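You operate a simulated robot arm through the tools that you are given. There is no shell and no other tool. Be economical: measure what you need, move in short steps, check, and stop when the job is done.

You are at the controls of a simulated robot arm. One attempt, no reset.

Task
Gauge the bore of tube two and fit the mandrel of that size.
Fine: press zero first, with the gauge in its collar. Put the gauge back in the collar before the mandrel goes in. The power stays off.

Only the result counts: the job must be done as asked and must still hold three seconds after the hand-in. Knocking over, shifting, dropping, spilling or breaking anything else fails it.

Robot
A 6-joint arm with a two-finger parallel gripper, fixed in place. Base frame: the origin is at the foot of the arm, x ahead of it, y to its left, z up. Units: cm, rad, N and s.
With the tool pointing down near the work surface it reaches from about 24 to 64 cm from the base axis. Its first joint turns from -1.152 to 1.152 rad. Payload 2.7 kg.
The tool frame sits at the grasp point between the pads (the TCP): z along the fingers, y along the line on which they close. The tips reach 2.3 cm beyond it. Largest opening 9.4 cm; finger width 3.8, thickness 1; the body of the gripper, 5.4 by 9.6 cm, starts 3.9 cm behind the TCP.
Orientation is that of the tool frame in the base frame, as a unit quaternion [w, x, y, z]. With the fingers straight down and closing along the base's y, the tool's x points along the base's -x, its y along +y and its z along -z.

Tools
- The arm moves only by the tool apply_moves. Its argument "steps" is a list of rows, each a list of 6 numbers: the shift along the base's x, y, z in cm, then the turn, a rotation vector about the base's x, y, z in degrees. In form: [[tx, ty, tz, ax, ay, az], ...]. A call has 1 to 20 rows; each row is the pose to reach, as a shift and turn from the pose commanded when the call began. "fingers" is the finger opening in cm, from 0 to 9.4, set as the call begins (left out, the last holds). Rows are played at 5 a second. More than 5 cm and 0.15 rad between two rows, or a gripper value outside its range, and nothing of the call is played. Where a pose cannot be reached the arm comes as near as it can. A force on the tool above 90 N (or 10 N above the force at the start of the call, whichever is more), or a blocked arm, ends the call early, and 0.2 s more pass. Each finger travels about 4.5 cm/s and halts on what it meets, pressing with about 34 N; the grip force reading is that of the motor and also rises with nothing between the fingers. The clock runs only during rows and for 0.2 s after the last one: add rows that repeat a pose to give the fingers time. The reply holds the time, the measured pose of the TCP, the force on the tool along the base axes, the opening and the grip force, in the units named above and with some noise.
- Cameras (640 x 400 px; columns grow to the right, rows downward): "scene" is fixed at [8.08, -43.22, 141.04]; the picture's right is [0.75, -0.66, 0.00], its down [-0.34, -0.38, -0.86] and it looks along [0.57, 0.64, -0.51] (base axes); focal length 347 px, centre (320, 200). "wrist" rides on the gripper at [-3.9, 0, -4.4] in the tool frame; the picture's right is [0.00, -1.00, 0.00], its down [0.97, 0.00, -0.24] and it looks along [0.24, 0.00, 0.97] (tool axes); focal length 218 px, centre (320, 200).
- capture(camera): a new picture of that camera. The clock stands still meanwhile.
- measure_at(camera, pixels): for up to 12 pixels [column, row] of the newest picture of that camera ("zoom" is the newest enlarged one), the place [x, y, z] in the base frame of the surface seen there, good to about 0.2 cm. The clock stands still meanwhile.
- enlarge(camera, box): a new picture of the part [left, top, right, bottom] of that camera's present view, enlarged. The clock stands still meanwhile.
- sign_off(): hands the job in; it is judged then, once.

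Keep the steps short. Do not move on a guess: measure, check each grasp and each placing, and mend mistakes. In all there are 80 turns and 46 pictures (those below and enlarged ones count). Leave the gripper open and the arm clear of the work at the hand-in unless told otherwise, and finish with a single line.

The tools are called after "Emit:" by a JSON object that holds its "name" and its "arguments". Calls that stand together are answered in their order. apply_moves: Moves the arm, as the interface text tells. Its arguments: {"type":"object","properties":{"steps":{"type":"array","items":{"type":"array","items":{"type":"number"}}},"fingers":{"type":"number"}},"required":["steps"]} The other tools are called the same way: capture (camera) takes a picture; measure_at (camera, pixels) gives the place of the surface under pixels of a picture; enlarge (camera, box) takes an enlarged picture of a part of a camera's view; sign_off () hands the job in.

At the start:

```text
t: 0.0
tcp_pos: [35.67, 2.68, 114.73]
tool_rot: [0.001, -0.002, 1.0, 0.001]
force: [0.8, -0.5, -0.7]
finger_gap: 9.39
grip_force: 0.1
```

scene: 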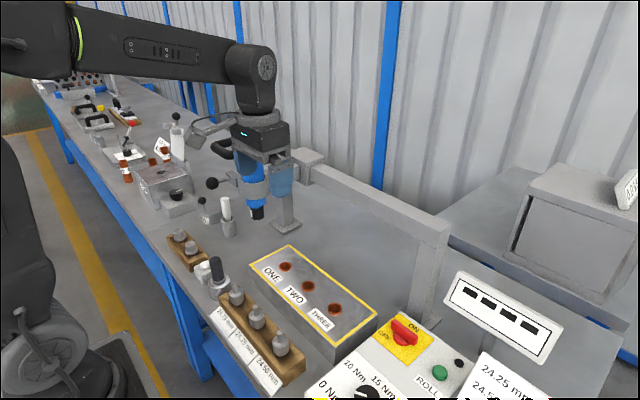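
wrist: 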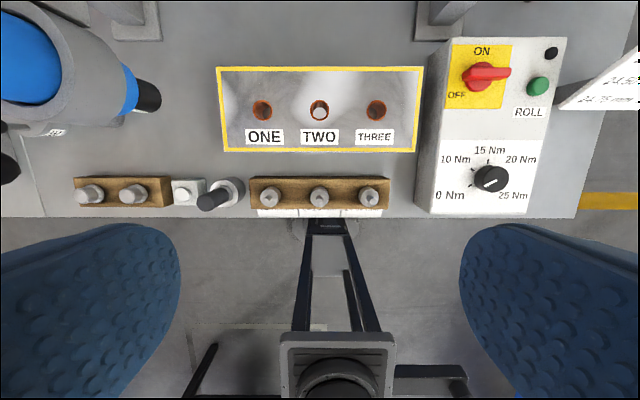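

I see the tube block with ONE, TWO and THREE, the mandrel rack in front of it, and the gauge in its collar at about (215,193) in the wrist view, next to a white block. I'll enlarge these areas to read the labels.

Emit:
{"name": "enlarge", "arguments": {"camera": "scene", "box": [160, 220, 320, 400]}}

Emit:
{"name": "enlarge", "arguments": {"camera": "wrist", "box": [60, 50, 440, 220]}}

Emit:
{"name": "enlarge", "arguments": {"camera": "scene", "box": [320, 160, 640, 400]}}

```text
2.22 times, centred on (240, 310) of scene
```

zoom: 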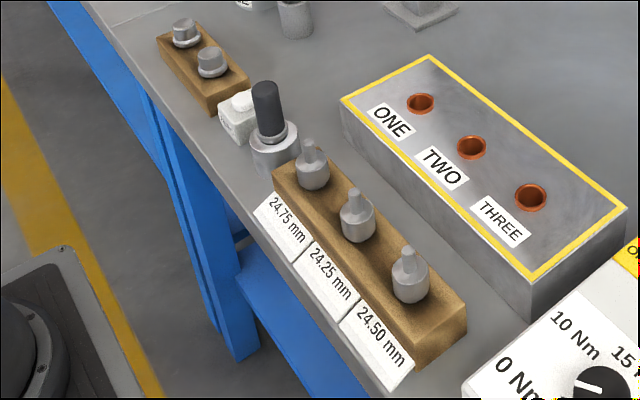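

```text
1.68 times, centred on (250, 135) of wrist
```

zoom: 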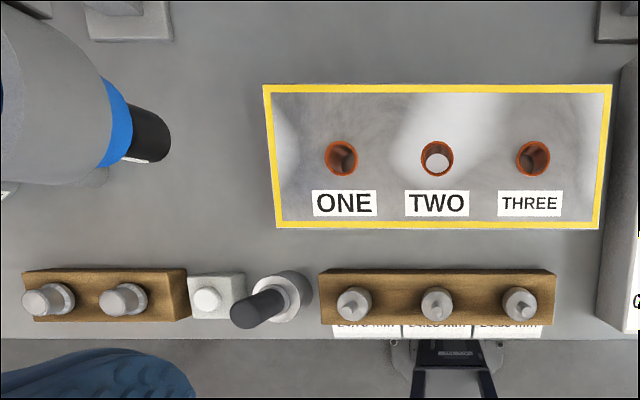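

```text
1.67 times, centred on (480, 280) of scene
```

zoom: 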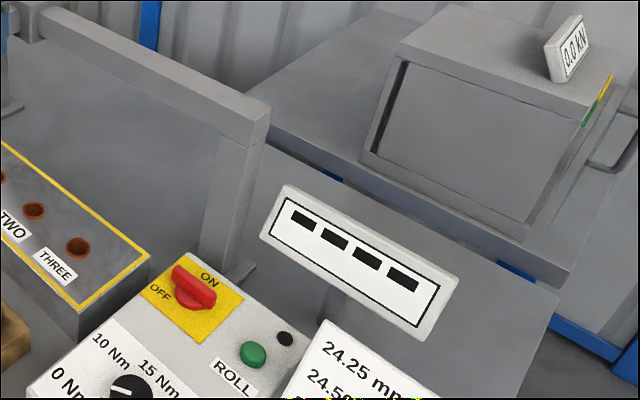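

The rack labels read 24.75, 24.25 and 24.50 mm, and the display shows dashes. I'll measure the key features next, then look at the blue tool and the gauge up close.

Emit:
{"name": "capture", "arguments": {"camera": "wrist"}}

Emit:
{"name": "enlarge", "arguments": {"camera": "scene", "box": [100, 100, 320, 260]}}

Emit:
{"name": "measure_at", "arguments": {"camera": "wrist", "pixels": [[320, 111], [262, 110], [376, 110], [183, 191], [203, 200], [235, 190], [225, 180], [271, 197], [319, 197], [368, 197], [310, 111], [329, 111]]}}

Emit:
{"name": "measure_at", "arguments": {"camera": "scene", "pixels": [[216, 263], [218, 273], [202, 265], [237, 288], [250, 311], [280, 332], [279, 340], [284, 267], [308, 286], [334, 310], [228, 268], [211, 282]]}}

```text
40 pictures are left
```

wrist: 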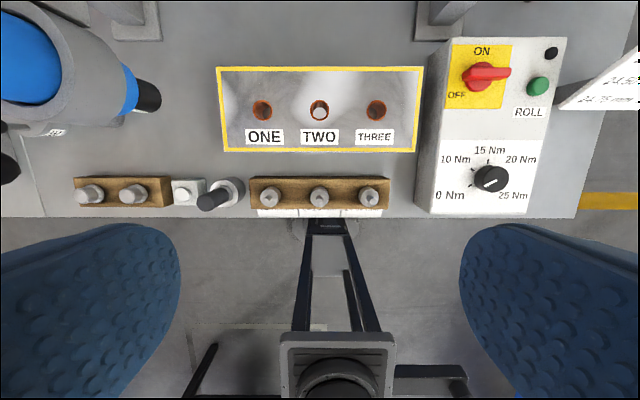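

```text
2.50 times, centred on (210, 180) of scene
```

zoom: 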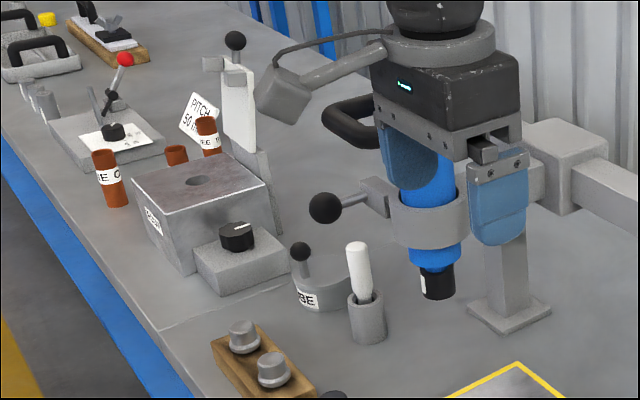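

```text
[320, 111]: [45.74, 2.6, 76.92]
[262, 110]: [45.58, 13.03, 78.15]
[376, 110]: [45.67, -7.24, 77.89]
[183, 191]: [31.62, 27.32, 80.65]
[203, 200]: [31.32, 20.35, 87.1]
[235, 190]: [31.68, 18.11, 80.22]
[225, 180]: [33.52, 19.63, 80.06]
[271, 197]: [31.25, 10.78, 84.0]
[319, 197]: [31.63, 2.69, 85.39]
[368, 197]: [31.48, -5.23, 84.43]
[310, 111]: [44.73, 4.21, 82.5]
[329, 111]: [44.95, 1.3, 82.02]
```

```text
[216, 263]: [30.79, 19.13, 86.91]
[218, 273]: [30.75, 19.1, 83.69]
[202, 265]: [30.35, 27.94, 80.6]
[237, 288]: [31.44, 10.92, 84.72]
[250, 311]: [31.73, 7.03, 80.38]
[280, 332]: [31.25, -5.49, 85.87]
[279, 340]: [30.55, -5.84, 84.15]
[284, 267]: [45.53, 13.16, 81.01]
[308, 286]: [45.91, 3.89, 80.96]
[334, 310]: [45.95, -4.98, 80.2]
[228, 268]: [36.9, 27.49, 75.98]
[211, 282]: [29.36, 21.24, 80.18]
```

The blue gun sits on a rail with a ball handle, so it looks like it slides over a tube later, with the mandrel standing in the tube. I'll measure the gun's extents before moving near it.

Emit:
{"name": "measure_at", "arguments": {"camera": "wrist", "pixels": [[30, 60], [125, 90], [150, 97], [60, 110], [8, 165], [30, 130], [140, 25], [90, 194], [132, 194], [345, 210], [500, 75], [490, 180]]}}

Emit:
{"name": "measure_at", "arguments": {"camera": "scene", "pixels": [[256, 213], [248, 200], [212, 183], [227, 210], [226, 230], [205, 215], [202, 200], [255, 168], [285, 225], [440, 230], [310, 160], [252, 190]]}}

```text
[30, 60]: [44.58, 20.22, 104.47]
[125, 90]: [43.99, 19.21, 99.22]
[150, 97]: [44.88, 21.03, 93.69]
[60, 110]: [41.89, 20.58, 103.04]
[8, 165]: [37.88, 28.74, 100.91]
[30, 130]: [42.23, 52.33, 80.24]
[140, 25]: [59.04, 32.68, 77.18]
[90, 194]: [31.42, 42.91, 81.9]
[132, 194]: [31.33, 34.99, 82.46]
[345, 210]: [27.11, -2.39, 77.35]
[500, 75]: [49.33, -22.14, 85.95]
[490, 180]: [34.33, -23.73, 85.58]
```

```text
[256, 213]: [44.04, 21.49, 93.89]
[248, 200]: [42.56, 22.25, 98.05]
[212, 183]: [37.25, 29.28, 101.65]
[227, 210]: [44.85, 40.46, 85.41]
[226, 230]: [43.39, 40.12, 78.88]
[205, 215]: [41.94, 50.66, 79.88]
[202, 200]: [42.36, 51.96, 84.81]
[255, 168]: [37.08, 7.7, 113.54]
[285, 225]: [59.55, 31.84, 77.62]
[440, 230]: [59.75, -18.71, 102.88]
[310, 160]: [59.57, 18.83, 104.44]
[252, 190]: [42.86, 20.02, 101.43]
```

The gun hangs at about (44,21), from z 92 upward, and its ball handle is at (37.3,29,101). I'll move in toward the base to stay clear of it, then over above the gauge and the white block for a close look.

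Emit:
{"name": "apply_moves", "arguments": {"steps": [[-3, 2, 0, 0, 0, 0], [-5.7, 5, 0, 0, 0, 0], [-6.2, 9.5, -2, 0, 0, 0], [-6.2, 14, -5, 0, 0, 0], [-6.2, 18, -8, 0, 0, 0], [-6.2, 20.3, -11, 0, 0, 0], [-6.2, 20.3, -14, 0, 0, 0], [-6.2, 20.3, -14, 0, 0, 0]], "fingers": 6}}

Emit:
{"name": "capture", "arguments": {"camera": "wrist"}}

Emit:
{"name": "capture", "arguments": {"camera": "scene"}}

```text
refused: row 4 steps farther than a row can; nothing moved
```

```text
38 pictures are left
```

wrist: 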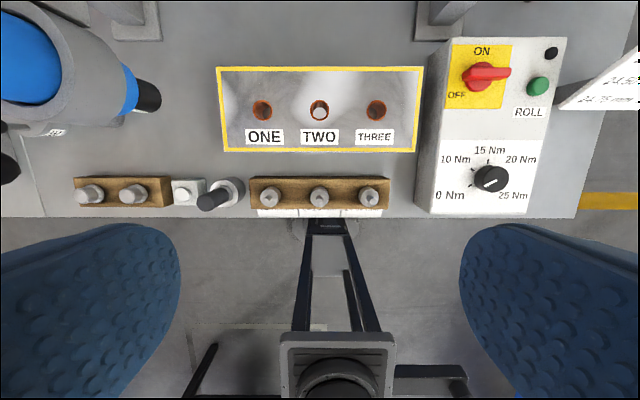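

```text
37 pictures are left
```

scene: 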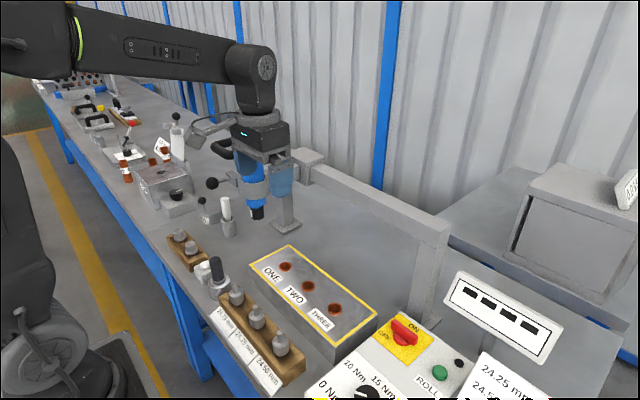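

The call was refused because one row was too long, and nothing moved. I'll repeat it with shorter rows.

Emit:
{"name": "apply_moves", "arguments": {"steps": [[-3, 2, 0, 0, 0, 0], [-5.7, 5, 0, 0, 0, 0], [-6.2, 8.5, -2, 0, 0, 0], [-6.2, 12, -4, 0, 0, 0], [-6.2, 15.5, -6, 0, 0, 0], [-6.2, 18.5, -9, 0, 0, 0], [-6.2, 20.3, -11.5, 0, 0, 0], [-6.2, 20.3, -14, 0, 0, 0], [-6.2, 20.3, -14, 0, 0, 0]], "fingers": 6}}

```text
t: 2.0
tcp_pos: [29.38, 23.18, 100.66]
tool_rot: [0.001, -0.001, 1.0, 0.0]
force: [-0.1, 0.3, 0.3]
finger_gap: 5.97
grip_force: 0.0
```

The tool is at (29.4, 23.2, 100.7) with no contact. I'll take pictures to read the white block and see the gauge closely.

Emit:
{"name": "capture", "arguments": {"camera": "wrist"}}

Emit:
{"name": "capture", "arguments": {"camera": "scene"}}

```text
36 pictures are left
```

wrist: 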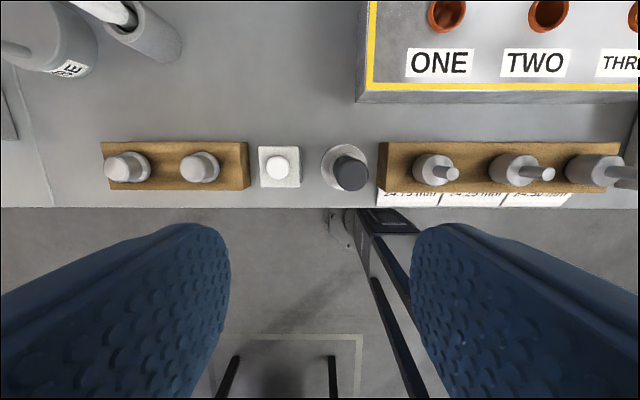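

```text
35 pictures are left
```

scene: 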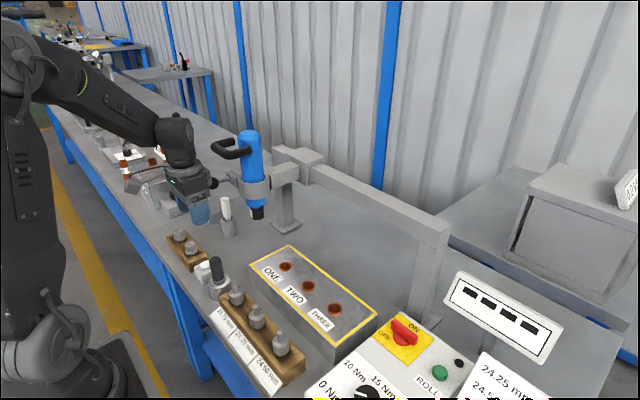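

The arm is clear of the gun, and the white button shows at (280,167). I'll enlarge it and the gauge, and measure them.

Emit:
{"name": "enlarge", "arguments": {"camera": "wrist", "box": [240, 130, 400, 230]}}

Emit:
{"name": "measure_at", "arguments": {"camera": "wrist", "pixels": [[278, 167], [266, 180], [293, 180], [265, 153], [349, 176], [352, 184], [337, 176], [365, 175], [344, 150], [326, 165], [430, 165], [450, 173]]}}

Emit:
{"name": "enlarge", "arguments": {"camera": "scene", "box": [185, 245, 249, 309]}}

```text
4.00 times, centred on (320, 180) of wrist
```

zoom: 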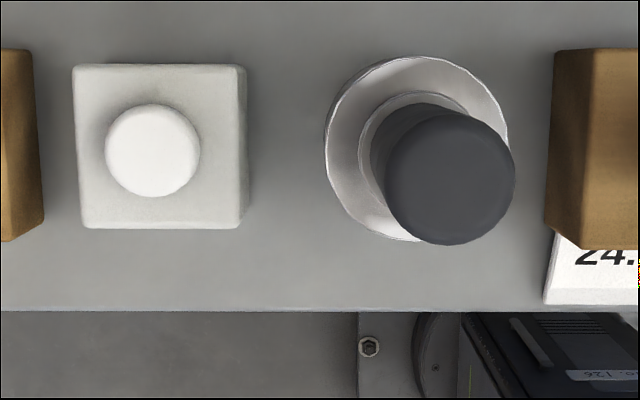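

```text
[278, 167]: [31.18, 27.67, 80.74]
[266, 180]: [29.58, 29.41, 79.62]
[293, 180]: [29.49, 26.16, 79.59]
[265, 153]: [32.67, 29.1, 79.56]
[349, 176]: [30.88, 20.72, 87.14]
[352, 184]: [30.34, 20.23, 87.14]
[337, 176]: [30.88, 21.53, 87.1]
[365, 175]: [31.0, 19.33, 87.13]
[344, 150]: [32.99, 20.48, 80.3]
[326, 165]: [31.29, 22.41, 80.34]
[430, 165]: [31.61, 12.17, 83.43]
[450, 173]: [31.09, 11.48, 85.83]
```

```text
6.25 times, centred on (217, 277) of scene
```

zoom: 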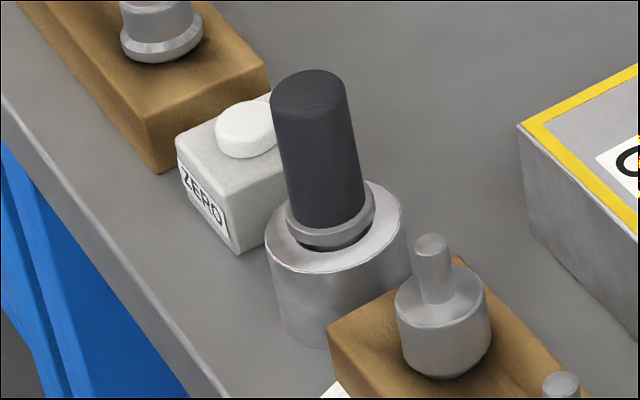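

The button is labelled ZERO and sits at (31.2, 27.65) with its top at z 80.7. The gauge stands at (31.0, 20.5), its handle is about 2.7 cm wide, and its top is at z 87.1. I'll close the fingers and lean the wrist back 15° to stay away from the ball handle. Then I'll go down on the base side and come over the button.

Emit:
{"name": "apply_moves", "arguments": {"steps": [[-0.5, 2, 0, 0, -7.5, 0], [-0.5, 5, -1, 0, -15, 0], [-0.5, 5, -5, 0, -15, 0], [-0.5, 5, -9, 0, -15, 0], [-0.5, 5, -13, 0, -15, 0], [-0.5, 5, -15.5, 0, -15, 0], [2.5, 5, -15.5, 0, -15, 0], [2.5, 5, -15.5, 0, -15, 0]], "fingers": 0}}

Emit:
{"name": "capture", "arguments": {"camera": "scene"}}

Emit:
{"name": "capture", "arguments": {"camera": "wrist"}}

```text
t: 3.8
tcp_pos: [31.79, 28.05, 85.23]
tool_rot: [0.131, -0.001, 0.991, 0.001]
force: [-0.4, -0.8, 0.1]
finger_gap: 0.03
grip_force: 34.2
```

```text
32 pictures are left
```

scene: 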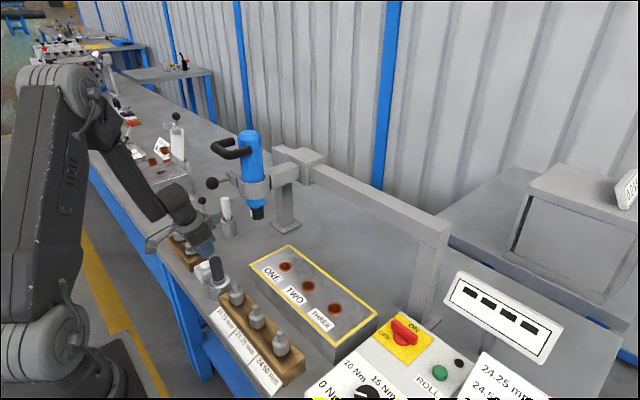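

```text
31 pictures are left
```

wrist: 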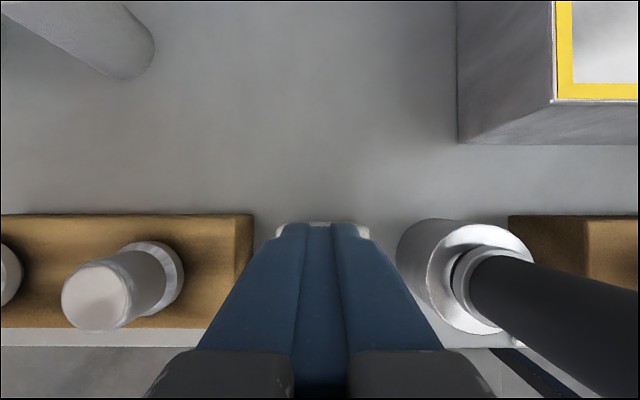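

The fingers are over the white block and clear of both the gauge and the left rack. The low corner is about 1.8 cm above the button, so I'll press down in small steps.

Emit:
{"name": "apply_moves", "arguments": {"steps": [[0, 0, -1, 0, 0, 0], [0, 0, -1.5, 0, 0, 0], [0, 0, -1.7, 0, 0, 0], [0, 0, -1.8, 0, 0, 0], [0, 0, -1.9, 0, 0, 0], [0, 0, -2.0, 0, 0, 0], [0, 0, -2.1, 0, 0, 0]]}}

Emit:
{"name": "enlarge", "arguments": {"camera": "scene", "box": [430, 250, 590, 370]}}

```text
t: 5.4
tcp_pos: [31.91, 28.15, 83.19]
tool_rot: [0.132, -0.001, 0.991, 0.001]
force: [0.9, 0.8, 2.2]
finger_gap: 0.0
grip_force: 34.1
```

```text
3.33 times, centred on (510, 310) of scene
```

zoom: 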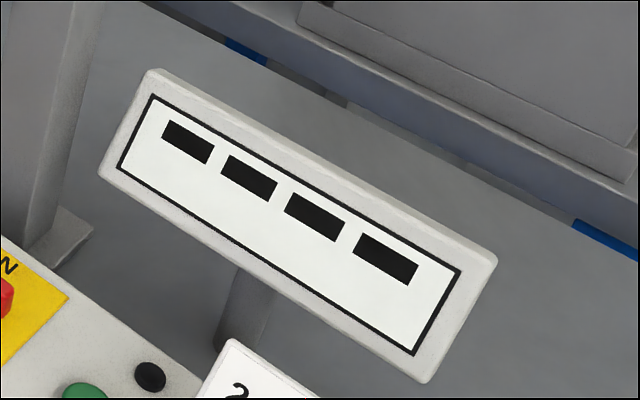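

The force reads about 2 N, so the fingers are just touching, and the display has not changed. I'll press further.

Emit:
{"name": "apply_moves", "arguments": {"steps": [[0, 0, -0.1, 0, 0, 0], [0, 0, -0.2, 0, 0, 0], [0, 0, -0.3, 0, 0, 0], [0, 0, -0.4, 0, 0, 0], [0, 0, -0.4, 0, 0, 0]]}}

Emit:
{"name": "enlarge", "arguments": {"camera": "scene", "box": [430, 250, 590, 370]}}

```text
t: 6.6
tcp_pos: [31.94, 28.08, 82.84]
tool_rot: [0.131, -0.001, 0.991, 0.001]
force: [-1.5, 1.5, 3.2]
finger_gap: 0.01
grip_force: 34.1
```

```text
3.33 times, centred on (510, 310) of scene
```

zoom: 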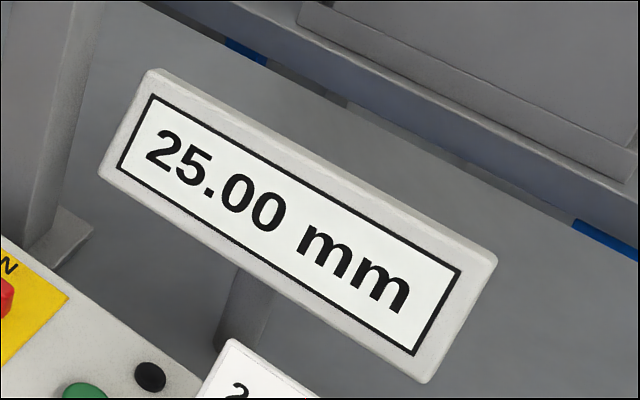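

The display now reads 25.00 mm, so it has zeroed on the collar. I'll back off up and toward the base, straighten the tool, and move above the gauge with the fingers open to 5 cm.

Emit:
{"name": "apply_moves", "arguments": {"steps": [[0, 0, 3, 0, 0, 0], [-3, 0, 5, 0, 0, 0], [-3, -1, 9, 0, 0, 0], [-3, -4, 11, 0, 7.5, 0], [-2, -7.5, 11, 0, 15, 0], [-0.95, -7.5, 11, 0, 15, 0], [-0.95, -7.5, 9, 0, 15, 0], [-0.95, -7.5, 9, 0, 15, 0]], "fingers": 5}}

Emit:
{"name": "capture", "arguments": {"camera": "wrist"}}

```text
t: 8.4
tcp_pos: [30.99, 20.64, 91.76]
tool_rot: [0.0, -0.001, 1.0, 0.002]
force: [-0.2, -0.2, -0.5]
finger_gap: 5.01
grip_force: 0.2
```

```text
28 pictures are left
```

wrist: 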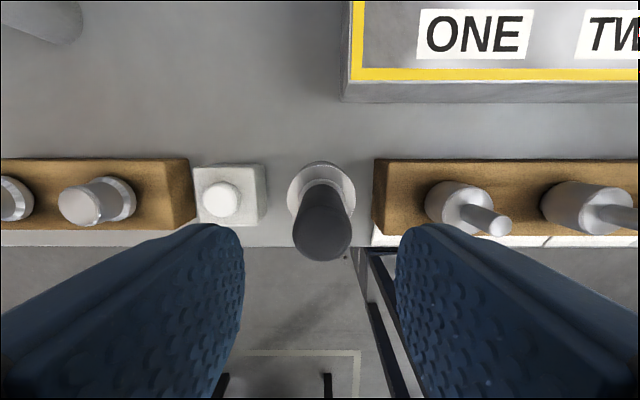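

The handle shows at column 322, centred between the fingers. I'll go down to TCP z 84.6 with the tips at 82.3, just above the collar, and close on it.

Emit:
{"name": "apply_moves", "arguments": {"steps": [[0, -0.1, -3, 0, 0, 0], [0, -0.1, -5, 0, 0, 0], [0, -0.1, -7.1, 0, 0, 0], [0, -0.1, -7.1, 0, 0, 0]]}}

Emit:
{"name": "apply_moves", "arguments": {"steps": [[0, 0, 0, 0, 0, 0], [0, 0, 0, 0, 0, 0], [0, 0, 0, 0, 0, 0], [0, 0, 0, 0, 0, 0]], "fingers": 0}}

Emit:
{"name": "enlarge", "arguments": {"camera": "scene", "box": [160, 200, 288, 328]}}

```text
t: 9.4
tcp_pos: [30.94, 20.5, 84.69]
tool_rot: [0.001, -0.001, 1.0, 0.001]
force: [-0.7, -0.5, 0.6]
finger_gap: 5.01
grip_force: 0.1
```

```text
t: 10.4
tcp_pos: [30.88, 20.48, 84.74]
tool_rot: [0.001, -0.001, 1.0, 0.001]
force: [-0.8, -0.9, 0.8]
finger_gap: 2.94
grip_force: 33.7
```

```text
3.12 times, centred on (224, 264) of scene
```

zoom: 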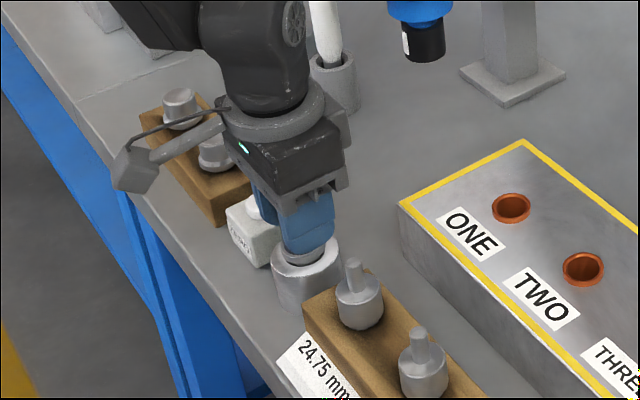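

The gap is 2.94 cm with 34 N of grip and no side load, so the gauge is held. I'll lift it straight up slowly.

Emit:
{"name": "apply_moves", "arguments": {"steps": [[0, 0, 1, 0, 0, 0], [0, 0, 3, 0, 0, 0], [0, 0, 6, 0, 0, 0], [0, 0, 9, 0, 0, 0], [0, 0, 9, 0, 0, 0]]}}

Emit:
{"name": "capture", "arguments": {"camera": "scene"}}

Emit:
{"name": "capture", "arguments": {"camera": "wrist"}}

```text
t: 11.6
tcp_pos: [31.05, 20.53, 93.66]
tool_rot: [0.001, -0.001, 1.0, 0.001]
force: [0.6, 0.2, -3.0]
finger_gap: 2.93
grip_force: 34.3
```

```text
26 pictures are left
```

scene: 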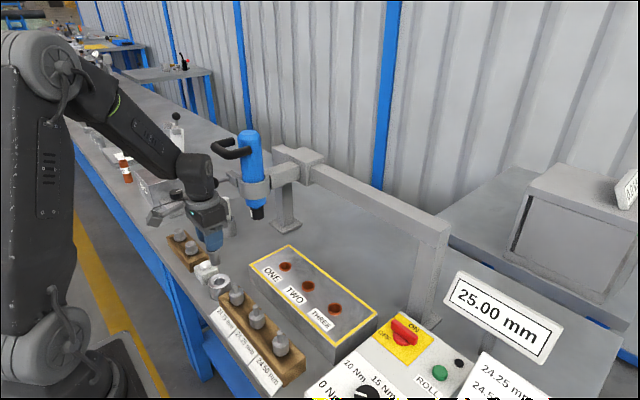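

```text
25 pictures are left
```

wrist: 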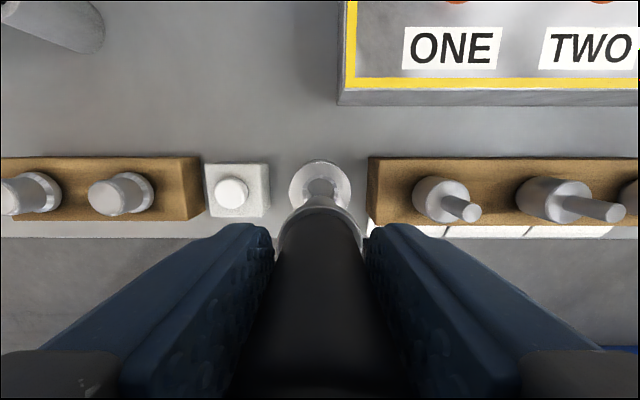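

The gauge is out of the collar. I'll check its probe length and the collar and bore positions.

Emit:
{"name": "enlarge", "arguments": {"camera": "scene", "box": [176, 230, 256, 310]}}

Emit:
{"name": "measure_at", "arguments": {"camera": "wrist", "pixels": [[320, 162], [291, 182], [349, 182], [312, 196], [320, 174], [321, 187]]}}

Emit:
{"name": "measure_at", "arguments": {"camera": "scene", "pixels": [[301, 285], [314, 285], [307, 280], [307, 291], [278, 266], [292, 266], [219, 286], [213, 260]]}}

```text
5.00 times, centred on (216, 270) of scene
```

zoom: 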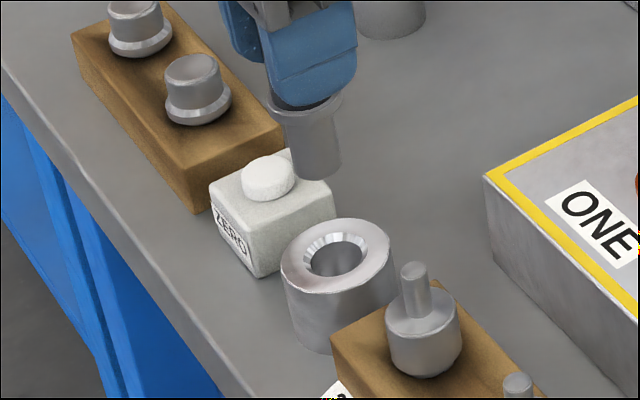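

```text
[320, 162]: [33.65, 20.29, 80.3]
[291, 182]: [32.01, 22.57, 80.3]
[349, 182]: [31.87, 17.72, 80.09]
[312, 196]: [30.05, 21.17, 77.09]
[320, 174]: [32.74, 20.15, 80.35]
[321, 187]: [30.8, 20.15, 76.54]
```

```text
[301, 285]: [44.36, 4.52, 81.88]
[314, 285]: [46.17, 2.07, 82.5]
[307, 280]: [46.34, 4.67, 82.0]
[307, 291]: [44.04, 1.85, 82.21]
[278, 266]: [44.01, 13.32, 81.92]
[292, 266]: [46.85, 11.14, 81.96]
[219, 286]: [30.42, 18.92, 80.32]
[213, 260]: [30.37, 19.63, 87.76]
```

The probe is about 3.4 cm long below its flange, and tube two is near (45.2, 3.3) with its rim at z 82.2. I'll raise the gauge, move it to the right clear of the gun, and stop short of the tube so I can see the bore unobstructed.

Emit:
{"name": "apply_moves", "arguments": {"steps": [[0, 0, 3, 0, 0, 0], [0, -4.5, 3, 0, 0, 0], [0, -9, 3, 0, 0, 0], [0, -13.5, 3, 0, 0, 0], [2, -17.3, 3, 0, 0, 0], [6, -17.3, 3, 0, 0, 0], [8, -17.3, 3, 0, 0, 0], [8, -17.3, 3, 0, 0, 0]]}}

Emit:
{"name": "capture", "arguments": {"camera": "wrist"}}

```text
t: 13.4
tcp_pos: [38.92, 3.01, 96.66]
tool_rot: [0.0, 0.0, 1.0, 0.0]
force: [-0.4, 0.8, -2.8]
finger_gap: 2.94
grip_force: 33.9
```

```text
23 pictures are left
```

wrist: 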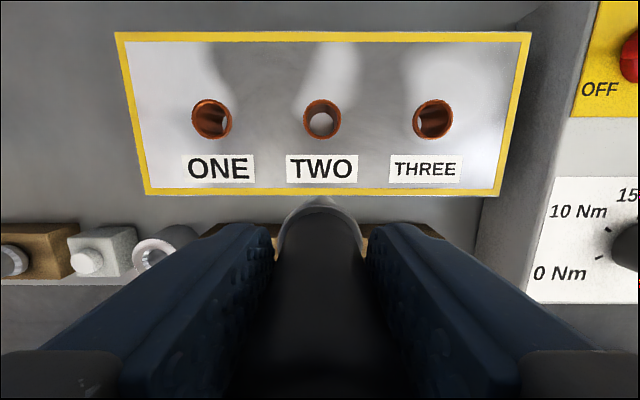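

All three bores are visible, with TWO at (322,119). I'll enlarge it and measure points on its rim.

Emit:
{"name": "enlarge", "arguments": {"camera": "wrist", "box": [282, 94, 362, 144]}}

Emit:
{"name": "measure_at", "arguments": {"camera": "wrist", "pixels": [[304, 119], [340, 119], [322, 101], [322, 139], [309, 107], [335, 107], [309, 132], [335, 132], [296, 119], [348, 119], [322, 94], [322, 146]]}}

```text
8.00 times, centred on (322, 119) of wrist
```

zoom: 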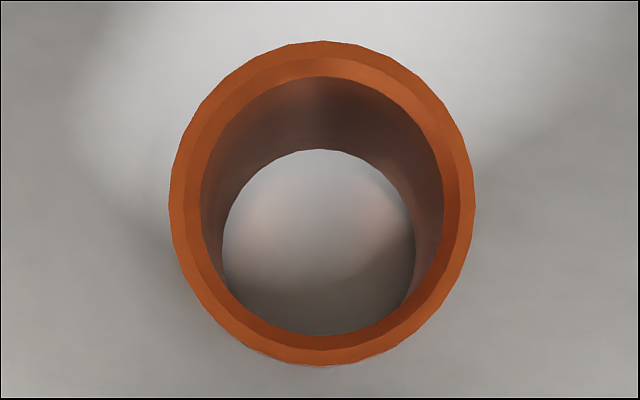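

```text
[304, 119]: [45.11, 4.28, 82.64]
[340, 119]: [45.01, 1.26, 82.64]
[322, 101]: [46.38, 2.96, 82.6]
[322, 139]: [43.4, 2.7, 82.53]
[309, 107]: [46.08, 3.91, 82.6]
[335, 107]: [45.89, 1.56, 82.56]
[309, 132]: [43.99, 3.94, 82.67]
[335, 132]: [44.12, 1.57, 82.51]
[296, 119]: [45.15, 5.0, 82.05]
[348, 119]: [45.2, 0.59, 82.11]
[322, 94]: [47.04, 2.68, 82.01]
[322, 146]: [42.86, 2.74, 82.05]
```

The rim is at z 82.6, centred at about (44.93, 2.80). I'll move above it and lower the probe tip to roughly 1 cm over the rim, then check the alignment.

Emit:
{"name": "apply_moves", "arguments": {"steps": [[3, -0.1, 0, 0, 0, 0], [5.97, -0.24, 0, 0, 0, 0], [5.97, -0.24, -3, 0, 0, 0], [5.97, -0.24, -5, 0, 0, 0], [5.97, -0.24, -5, 0, 0, 0]]}}

Emit:
{"name": "enlarge", "arguments": {"camera": "scene", "box": [268, 235, 348, 315]}}

Emit:
{"name": "capture", "arguments": {"camera": "wrist"}}

```text
t: 14.6
tcp_pos: [45.01, 2.94, 91.72]
tool_rot: [0.0, -0.001, 1.0, 0.0]
force: [0.1, 0.5, -1.9]
finger_gap: 2.94
grip_force: 34.0
```

```text
5.00 times, centred on (308, 275) of scene
```

zoom: 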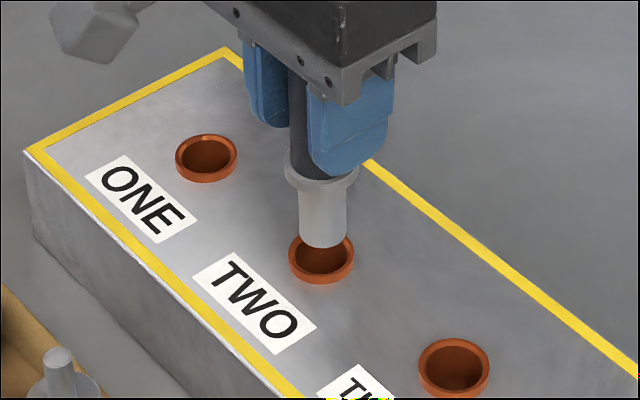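

```text
20 pictures are left
```

wrist: 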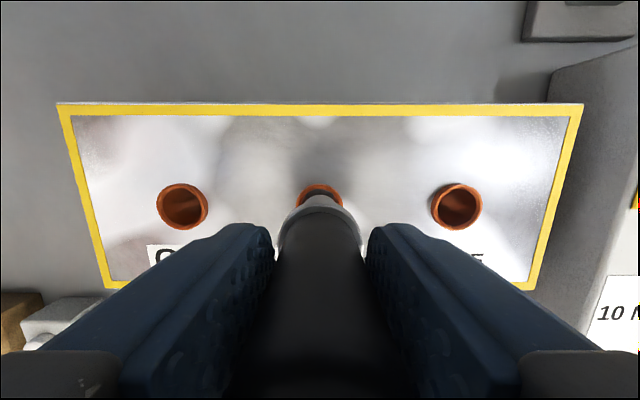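

In the scene zoom the probe (column 323) and the bore (column 321.5) line up, and they match in the wrist view too. I'll lower slowly and watch the force.

Emit:
{"name": "apply_moves", "arguments": {"steps": [[0, 0, -0.5, 0, 0, 0], [0, 0, -1, 0, 0, 0], [0, 0, -1.3, 0, 0, 0], [0, 0, -1.6, 0, 0, 0], [0, 0, -1.9, 0, 0, 0], [0, 0, -2.2, 0, 0, 0], [0, 0, -2.5, 0, 0, 0]]}}

```text
t: 16.2
tcp_pos: [44.9, 2.91, 89.18]
tool_rot: [0.0, -0.001, 1.0, 0.001]
force: [0.7, -0.7, -1.9]
finger_gap: 2.92
grip_force: 34.2
```

There is no resistance after 2.5 cm, which should put the tip in the bore. I'll continue until the flange nears the rim at TCP z 86.9.

Emit:
{"name": "apply_moves", "arguments": {"steps": [[0, 0, -0.5, 0, 0, 0], [0, 0, -1, 0, 0, 0], [0, 0, -1.5, 0, 0, 0], [0, 0, -1.9, 0, 0, 0], [0, 0, -2.1, 0, 0, 0], [0, 0, -2.1, 0, 0, 0]]}}

Emit:
{"name": "capture", "arguments": {"camera": "scene"}}

```text
t: 17.6
tcp_pos: [44.95, 3.03, 87.08]
tool_rot: [0.001, -0.001, 1.0, 0.0]
force: [-0.2, -0.2, -1.7]
finger_gap: 2.97
grip_force: 34.2
```

```text
19 pictures are left
```

scene: 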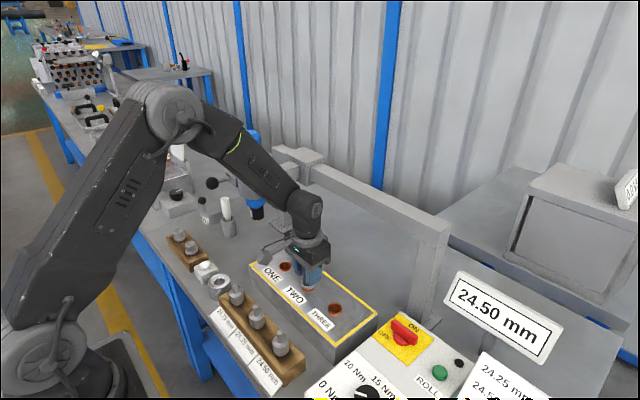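

The display seems to read 24.50 mm. I'll enlarge it to be sure and wait a moment.

Emit:
{"name": "apply_moves", "arguments": {"steps": [[0, 0, -0.1, 0, 0, 0], [0, 0, -0.1, 0, 0, 0], [0, 0, -0.1, 0, 0, 0]]}}

Emit:
{"name": "enlarge", "arguments": {"camera": "scene", "box": [430, 250, 590, 370]}}

```text
t: 18.4
tcp_pos: [45.05, 3.02, 87.02]
tool_rot: [0.001, 0.0, 1.0, 0.001]
force: [0.0, -0.2, -3.0]
finger_gap: 2.93
grip_force: 34.3
```

```text
3.33 times, centred on (510, 310) of scene
```

zoom: 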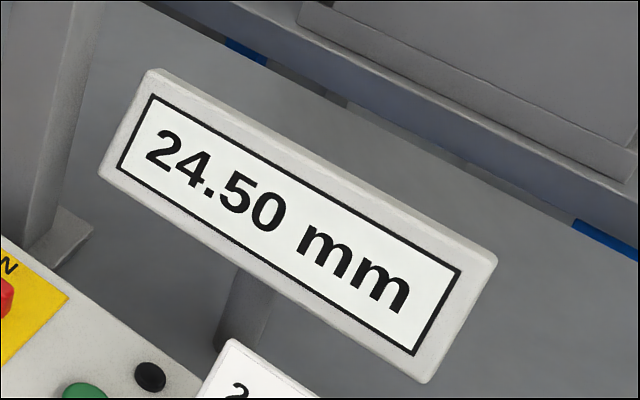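

The bore of tube two is 24.50 mm, so I need the right-hand mandrel, labelled 24.50. First I'll raise the gauge and carry it back the same way to above the collar.

Emit:
{"name": "apply_moves", "arguments": {"steps": [[0, 0, 2, 0, 0, 0], [0, 0, 4.5, 0, 0, 0], [0, 0, 7, 0, 0, 0], [0, 0, 9.7, 0, 0, 0], [-4, 0, 9.7, 0, 0, 0], [-8, 0, 9.7, 0, 0, 0], [-11.97, 0.24, 9.7, 0, 0, 0], [-13.97, 4, 9.7, 0, 0, 0], [-13.97, 8.5, 9.7, 0, 0, 0], [-13.97, 13, 9.7, 0, 0, 0], [-13.97, 17.54, 9.7, 0, 0, 0], [-13.97, 17.54, 6.7, 0, 0, 0], [-13.97, 17.54, 3.2, 0, 0, 0], [-13.97, 17.54, 3.2, 0, 0, 0]]}}

Emit:
{"name": "enlarge", "arguments": {"camera": "scene", "box": [176, 240, 256, 320]}}

```text
t: 21.4
tcp_pos: [30.96, 20.58, 90.05]
tool_rot: [0.0, -0.001, 1.0, 0.0]
force: [-0.2, -0.7, -2.5]
finger_gap: 2.96
grip_force: 33.7
```

```text
5.00 times, centred on (216, 280) of scene
```

zoom: 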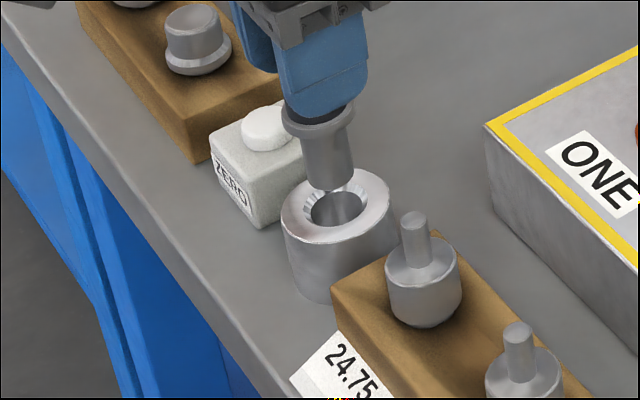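

The probe's slanted image line leads into the collar hole at about (337,207). I'll lower it slowly back to the seat height.

Emit:
{"name": "apply_moves", "arguments": {"steps": [[0, 0, -0.8, 0, 0, 0], [0, 0, -1.5, 0, 0, 0], [0, 0, -2.0, 0, 0, 0], [0, 0, -2.5, 0, 0, 0], [0, 0, -3.2, 0, 0, 0], [0, 0, -4, 0, 0, 0], [0, 0, -4.7, 0, 0, 0], [0, 0, -5.2, 0, 0, 0], [0, 0, -5.45, 0, 0, 0], [0, 0, -5.45, 0, 0, 0]]}}

Emit:
{"name": "enlarge", "arguments": {"camera": "scene", "box": [176, 240, 256, 320]}}

```text
t: 23.6
tcp_pos: [31.07, 20.65, 84.76]
tool_rot: [0.003, -0.002, 1.0, 0.003]
force: [-0.4, -6.6, 27.5]
finger_gap: 2.95
grip_force: 33.9
```

```text
5.00 times, centred on (216, 280) of scene
```

zoom: 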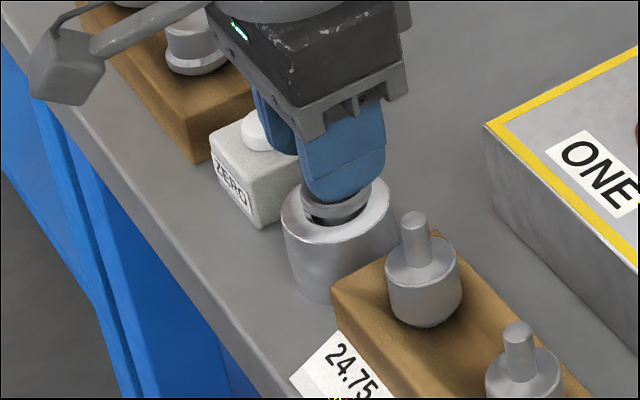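

The force is 27 N up and -6.6 N sideways at about the original height, so the gauge is nearly seated but sits slightly off in +y. I'll ease it with a small shift in -y.

Emit:
{"name": "apply_moves", "arguments": {"steps": [[0, 0, 0.1, 0, 0, 0], [0, -0.1, 0.1, 0, 0, 0], [0, -0.1, 0, 0, 0, 0], [0, -0.1, 0, 0, 0, 0]]}}

```text
t: 24.6
tcp_pos: [31.07, 20.61, 84.75]
tool_rot: [0.003, -0.001, 1.0, 0.002]
force: [3.6, 6.9, 23.6]
finger_gap: 2.94
grip_force: 34.2
```

The side force changed sign, so the centre is halfway back, and the upward force is just the flange bottoming on the collar. I'll centre it and take off the load before letting go.

Emit:
{"name": "apply_moves", "arguments": {"steps": [[0, 0.05, 0.05, 0, 0, 0], [0, 0.05, 0.1, 0, 0, 0], [0, 0.05, 0.1, 0, 0, 0]]}}

```text
t: 25.4
tcp_pos: [31.04, 20.44, 84.79]
tool_rot: [0.0, -0.001, 1.0, 0.0]
force: [4.4, 3.5, 11.5]
finger_gap: 2.94
grip_force: 33.7
```

The load is dropping, at 11 N now. I'll rise 0.07 cm more and then open the fingers to 5 cm.

Emit:
{"name": "apply_moves", "arguments": {"steps": [[-0.03, 0, 0.07, 0, 0, 0], [-0.03, 0, 0.07, 0, 0, 0]]}}

Emit:
{"name": "apply_moves", "arguments": {"steps": [[0, 0, 0, 0, 0, 0], [0, 0, 0, 0, 0, 0], [0, 0, 0, 0, 0, 0], [0, 0, 0, 0, 0, 0]], "fingers": 5}}

Emit:
{"name": "apply_moves", "arguments": {"steps": [[0, 0, 2, 0, 0, 0], [0, 0, 5, 0, 0, 0], [0, 0, 8.5, 0, 0, 0], [0, 0, 12, 0, 0, 0], [0, -3, 12, 0, 0, 0], [0, -3, 12, 0, 0, 0]]}}

Emit:
{"name": "enlarge", "arguments": {"camera": "scene", "box": [176, 240, 256, 320]}}

```text
t: 26.0
tcp_pos: [30.82, 20.47, 84.75]
tool_rot: [-0.002, -0.001, 1.0, 0.0]
force: [-1.1, 0.3, -3.1]
finger_gap: 2.93
grip_force: 34.1
```

```text
t: 27.0
tcp_pos: [30.91, 20.57, 84.81]
tool_rot: [0.001, -0.001, 1.0, 0.002]
force: [-0.7, 0.1, 0.8]
finger_gap: 5.01
grip_force: 0.1
```

```text
t: 28.4
tcp_pos: [30.99, 17.57, 96.82]
tool_rot: [0.002, -0.001, 1.0, 0.001]
force: [1.3, -0.1, 0.4]
finger_gap: 5.0
grip_force: 0.1
```

```text
5.00 times, centred on (216, 280) of scene
```

zoom: 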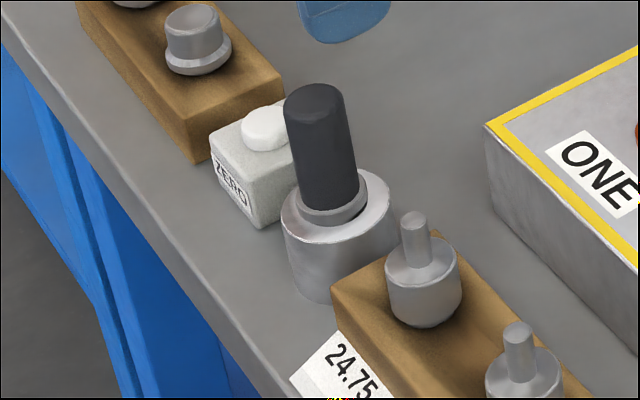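

The gauge stands upright and flush in the collar. Now I'll go over to the 24.50 mandrel at the right end of the rack, near (31.4, -5.3).

Emit:
{"name": "apply_moves", "arguments": {"steps": [[0, -4.5, 0, 0, 0, 0], [0, -9, 0, 0, 0, 0], [0, -13.5, 0, 0, 0, 0], [0, -18, 0, 0, 0, 0], [0, -22.6, 0, 0, 0, 0], [0, -22.6, -2, 0, 0, 0], [0, -22.6, -2, 0, 0, 0]]}}

Emit:
{"name": "capture", "arguments": {"camera": "wrist"}}

Emit:
{"name": "enlarge", "arguments": {"camera": "scene", "box": [220, 300, 320, 400]}}

```text
t: 30.0
tcp_pos: [30.9, -5.19, 94.84]
tool_rot: [0.002, -0.001, 1.0, 0.001]
force: [-0.5, -0.7, 1.0]
finger_gap: 5.0
grip_force: 0.1
```

```text
14 pictures are left
```

wrist: 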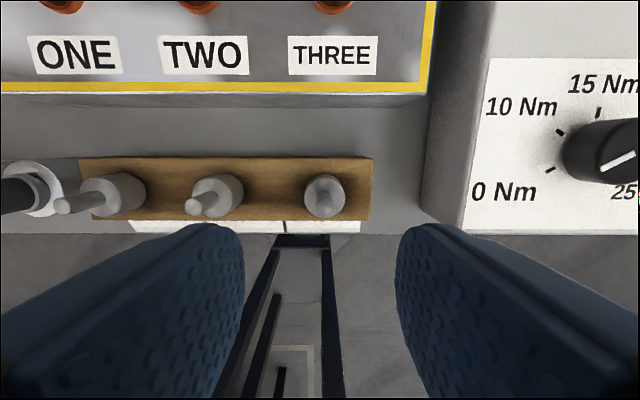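

```text
4.00 times, centred on (270, 350) of scene
```

zoom: 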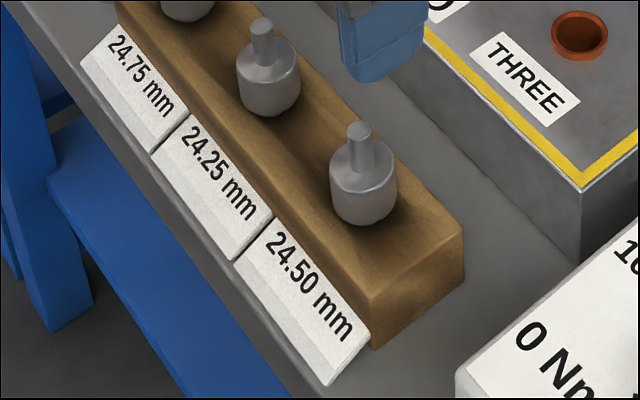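

The right-hand mandrel matches the 24.50 mm label and shows at (325,195) in the wrist view. I'll enlarge and measure its shank and body.

Emit:
{"name": "enlarge", "arguments": {"camera": "wrist", "box": [280, 155, 376, 235]}}

Emit:
{"name": "measure_at", "arguments": {"camera": "wrist", "pixels": [[326, 205], [320, 206], [332, 206], [309, 194], [341, 194], [325, 180], [305, 190], [345, 190], [350, 190], [280, 190], [325, 173], [300, 160]]}}

Emit:
{"name": "measure_at", "arguments": {"camera": "scene", "pixels": [[281, 331], [280, 342], [272, 343], [289, 343], [280, 354], [276, 347], [299, 365], [310, 361]]}}

```text
5.00 times, centred on (328, 195) of wrist
```

zoom: 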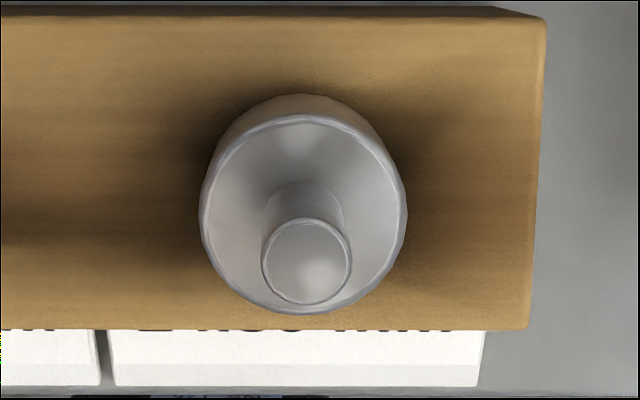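

```text
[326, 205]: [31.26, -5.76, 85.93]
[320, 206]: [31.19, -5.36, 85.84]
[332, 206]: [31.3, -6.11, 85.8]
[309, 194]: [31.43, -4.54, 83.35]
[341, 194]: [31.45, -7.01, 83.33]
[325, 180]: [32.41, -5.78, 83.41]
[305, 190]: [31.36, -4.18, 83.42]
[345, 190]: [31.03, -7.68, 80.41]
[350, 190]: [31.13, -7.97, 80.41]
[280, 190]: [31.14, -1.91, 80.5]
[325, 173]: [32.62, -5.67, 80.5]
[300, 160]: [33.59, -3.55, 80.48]
```

```text
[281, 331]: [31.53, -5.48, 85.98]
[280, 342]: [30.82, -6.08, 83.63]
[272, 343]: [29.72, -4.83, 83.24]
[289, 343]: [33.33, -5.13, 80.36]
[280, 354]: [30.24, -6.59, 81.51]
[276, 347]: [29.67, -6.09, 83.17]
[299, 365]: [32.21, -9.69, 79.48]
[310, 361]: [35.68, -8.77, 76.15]
```

The shank is 1.1 cm wide, from z 83.4 to 85.95. The head is 3.0 cm wide, from about z 80.5 to 83.4, on an axis at (31.08, -5.54). I'll grip the head with the tips at z 81.1, just above the rack top at 80.45.

Emit:
{"name": "apply_moves", "arguments": {"steps": [[0.13, -0.34, -4, 0, 0, 0], [0.13, -0.34, -8, 0, 0, 0], [0.13, -0.34, -10, 0, 0, 0], [0.13, -0.34, -11.4, 0, 0, 0], [0.13, -0.34, -11.4, 0, 0, 0]]}}

Emit:
{"name": "apply_moves", "arguments": {"steps": [[0, 0, 0, 0, 0, 0], [0, 0, 0, 0, 0, 0], [0, 0, 0, 0, 0, 0], [0, 0, 0, 0, 0, 0]], "fingers": 0}}

```text
t: 31.2
tcp_pos: [31.11, -5.39, 83.47]
tool_rot: [0.001, -0.001, 1.0, 0.001]
force: [0.5, -0.3, -0.1]
finger_gap: 4.99
grip_force: 0.1
```

```text
t: 32.2
tcp_pos: [31.13, -5.44, 83.47]
tool_rot: [0.001, -0.001, 1.0, 0.001]
force: [-0.1, -1.6, -0.4]
finger_gap: 3.15
grip_force: 34.1
```

The gap is 3.15 cm with full grip and only a small side force. I'll lift straight up and check that the rack stays down.

Emit:
{"name": "apply_moves", "arguments": {"steps": [[0, 0, 0.7, 0, 0, 0], [0, 0, 2, 0, 0, 0], [0, 0, 4, 0, 0, 0], [0, 0, 7, 0, 0, 0], [0, 0, 10, 0, 0, 0], [0, 0, 10, 0, 0, 0]]}}

Emit:
{"name": "capture", "arguments": {"camera": "scene"}}

Emit:
{"name": "enlarge", "arguments": {"camera": "scene", "box": [220, 270, 340, 400]}}

```text
t: 33.6
tcp_pos: [31.2, -5.46, 93.59]
tool_rot: [0.001, -0.001, 1.0, 0.0]
force: [0.2, -0.6, -3.5]
finger_gap: 3.12
grip_force: 33.6
```

```text
11 pictures are left
```

scene: 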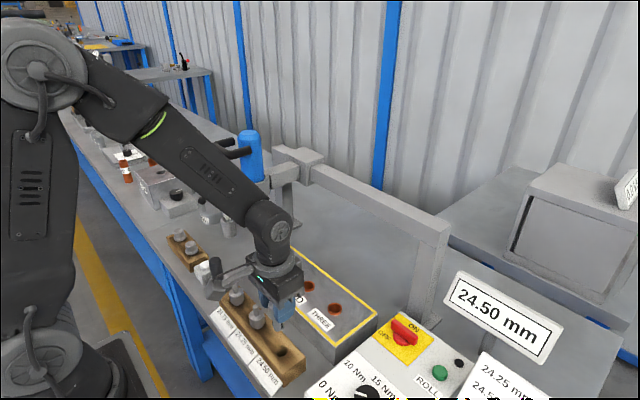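

```text
3.08 times, centred on (280, 335) of scene
```

zoom: 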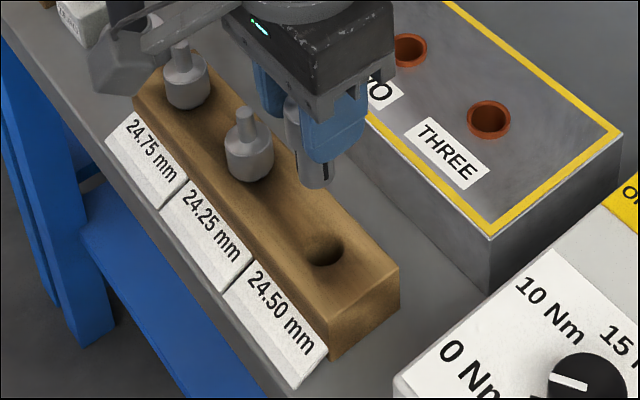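

The mandrel is held and the rack has stayed in place. I'll move forward first, then left over tube two, keeping the tail high.

Emit:
{"name": "apply_moves", "arguments": {"steps": [[4, 0, 0.5, 0, 0, 0], [8, 2, 0.5, 0, 0, 0], [11, 5, 0.5, 0, 0, 0], [13.86, 8.47, 0.5, 0, 0, 0], [13.86, 8.47, -1, 0, 0, 0], [13.86, 8.47, -2.5, 0, 0, 0], [13.86, 8.47, -2.5, 0, 0, 0]]}}

Emit:
{"name": "enlarge", "arguments": {"camera": "scene", "box": [268, 235, 348, 315]}}

Emit:
{"name": "capture", "arguments": {"camera": "wrist"}}

```text
t: 35.2
tcp_pos: [44.91, 2.9, 90.9]
tool_rot: [0.002, -0.001, 1.0, 0.001]
force: [-0.4, 0.3, -3.2]
finger_gap: 3.13
grip_force: 33.9
```

```text
5.00 times, centred on (308, 275) of scene
```

zoom: 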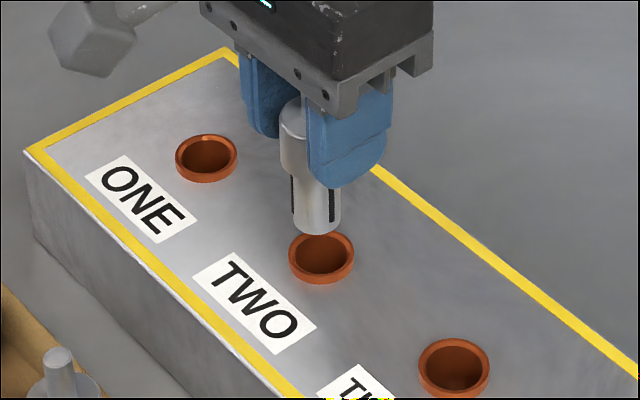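

```text
8 pictures are left
```

wrist: 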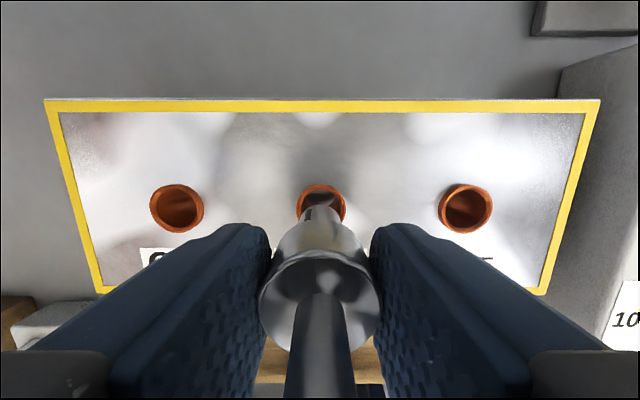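

In y the tail lines up with the bore, at column 321 in both. In the scene zoom the tail (column 316.5) sits left of the bore (column 321.5), so it may be about 0.2 cm short in x. I'll measure both.

Emit:
{"name": "measure_at", "arguments": {"camera": "zoom", "pixels": [[317, 225], [317, 215], [317, 205], [317, 195], [300, 215], [334, 215], [292, 258], [351, 258], [321, 235], [321, 281], [293, 120], [293, 150]]}}

Emit:
{"name": "measure_at", "arguments": {"camera": "wrist", "pixels": [[321, 187], [300, 200], [343, 200], [321, 210], [310, 225], [332, 225], [319, 300], [319, 260], [265, 300], [375, 300]]}}

```text
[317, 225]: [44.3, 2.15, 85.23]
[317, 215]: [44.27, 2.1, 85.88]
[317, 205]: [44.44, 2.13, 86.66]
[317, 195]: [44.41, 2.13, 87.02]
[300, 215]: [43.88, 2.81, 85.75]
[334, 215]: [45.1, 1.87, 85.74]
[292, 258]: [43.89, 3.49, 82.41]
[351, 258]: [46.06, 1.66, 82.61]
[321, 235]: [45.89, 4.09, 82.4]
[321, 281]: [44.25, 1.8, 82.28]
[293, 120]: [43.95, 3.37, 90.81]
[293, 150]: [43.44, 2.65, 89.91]
```

```text
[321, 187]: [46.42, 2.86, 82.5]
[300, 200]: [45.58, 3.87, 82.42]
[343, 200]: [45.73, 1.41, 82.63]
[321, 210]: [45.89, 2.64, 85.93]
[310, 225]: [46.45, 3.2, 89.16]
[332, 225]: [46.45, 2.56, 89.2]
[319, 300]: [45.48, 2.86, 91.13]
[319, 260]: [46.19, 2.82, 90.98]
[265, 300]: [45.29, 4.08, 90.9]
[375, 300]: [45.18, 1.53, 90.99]
```

By perspective the tail would meet the rim about 0.15 cm short in x. I'll shift +0.15 in x, lower until the tip is just above the rim, and look again.

Emit:
{"name": "apply_moves", "arguments": {"steps": [[0.15, 0, 0, 0, 0, 0], [0.15, 0, -1, 0, 0, 0], [0.15, 0, -1.7, 0, 0, 0], [0.15, 0, -1.7, 0, 0, 0]]}}

Emit:
{"name": "enlarge", "arguments": {"camera": "scene", "box": [288, 255, 328, 295]}}

```text
t: 36.2
tcp_pos: [44.97, 2.99, 89.3]
tool_rot: [0.002, -0.001, 1.0, 0.002]
force: [0.7, -0.7, -2.9]
finger_gap: 3.13
grip_force: 34.0
```

```text
10.00 times, centred on (308, 275) of scene
```

zoom: 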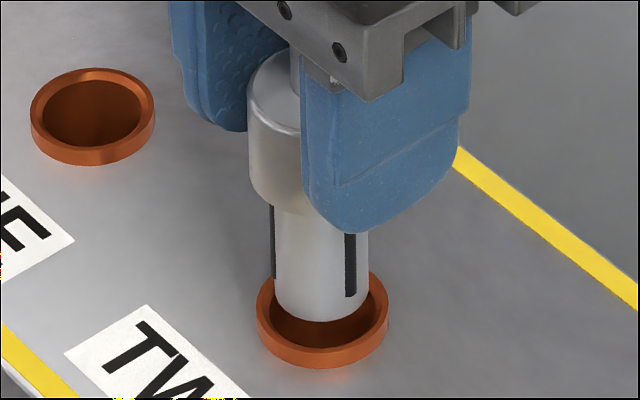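

The tail, centred at about column 321, now lines up with the bore at column 322.5. I'll insert slowly while watching the force.

Emit:
{"name": "apply_moves", "arguments": {"steps": [[0, 0, -0.3, 0, 0, 0], [0, 0, -0.6, 0, 0, 0], [0, 0, -0.9, 0, 0, 0], [0, 0, -1.2, 0, 0, 0], [0, 0, -1.5, 0, 0, 0], [0, 0, -1.5, 0, 0, 0]]}}

```text
t: 37.6
tcp_pos: [45.17, 2.97, 87.77]
tool_rot: [0.001, 0.0, 1.0, 0.001]
force: [-0.7, 0.3, -2.7]
finger_gap: 3.16
grip_force: 34.4
```

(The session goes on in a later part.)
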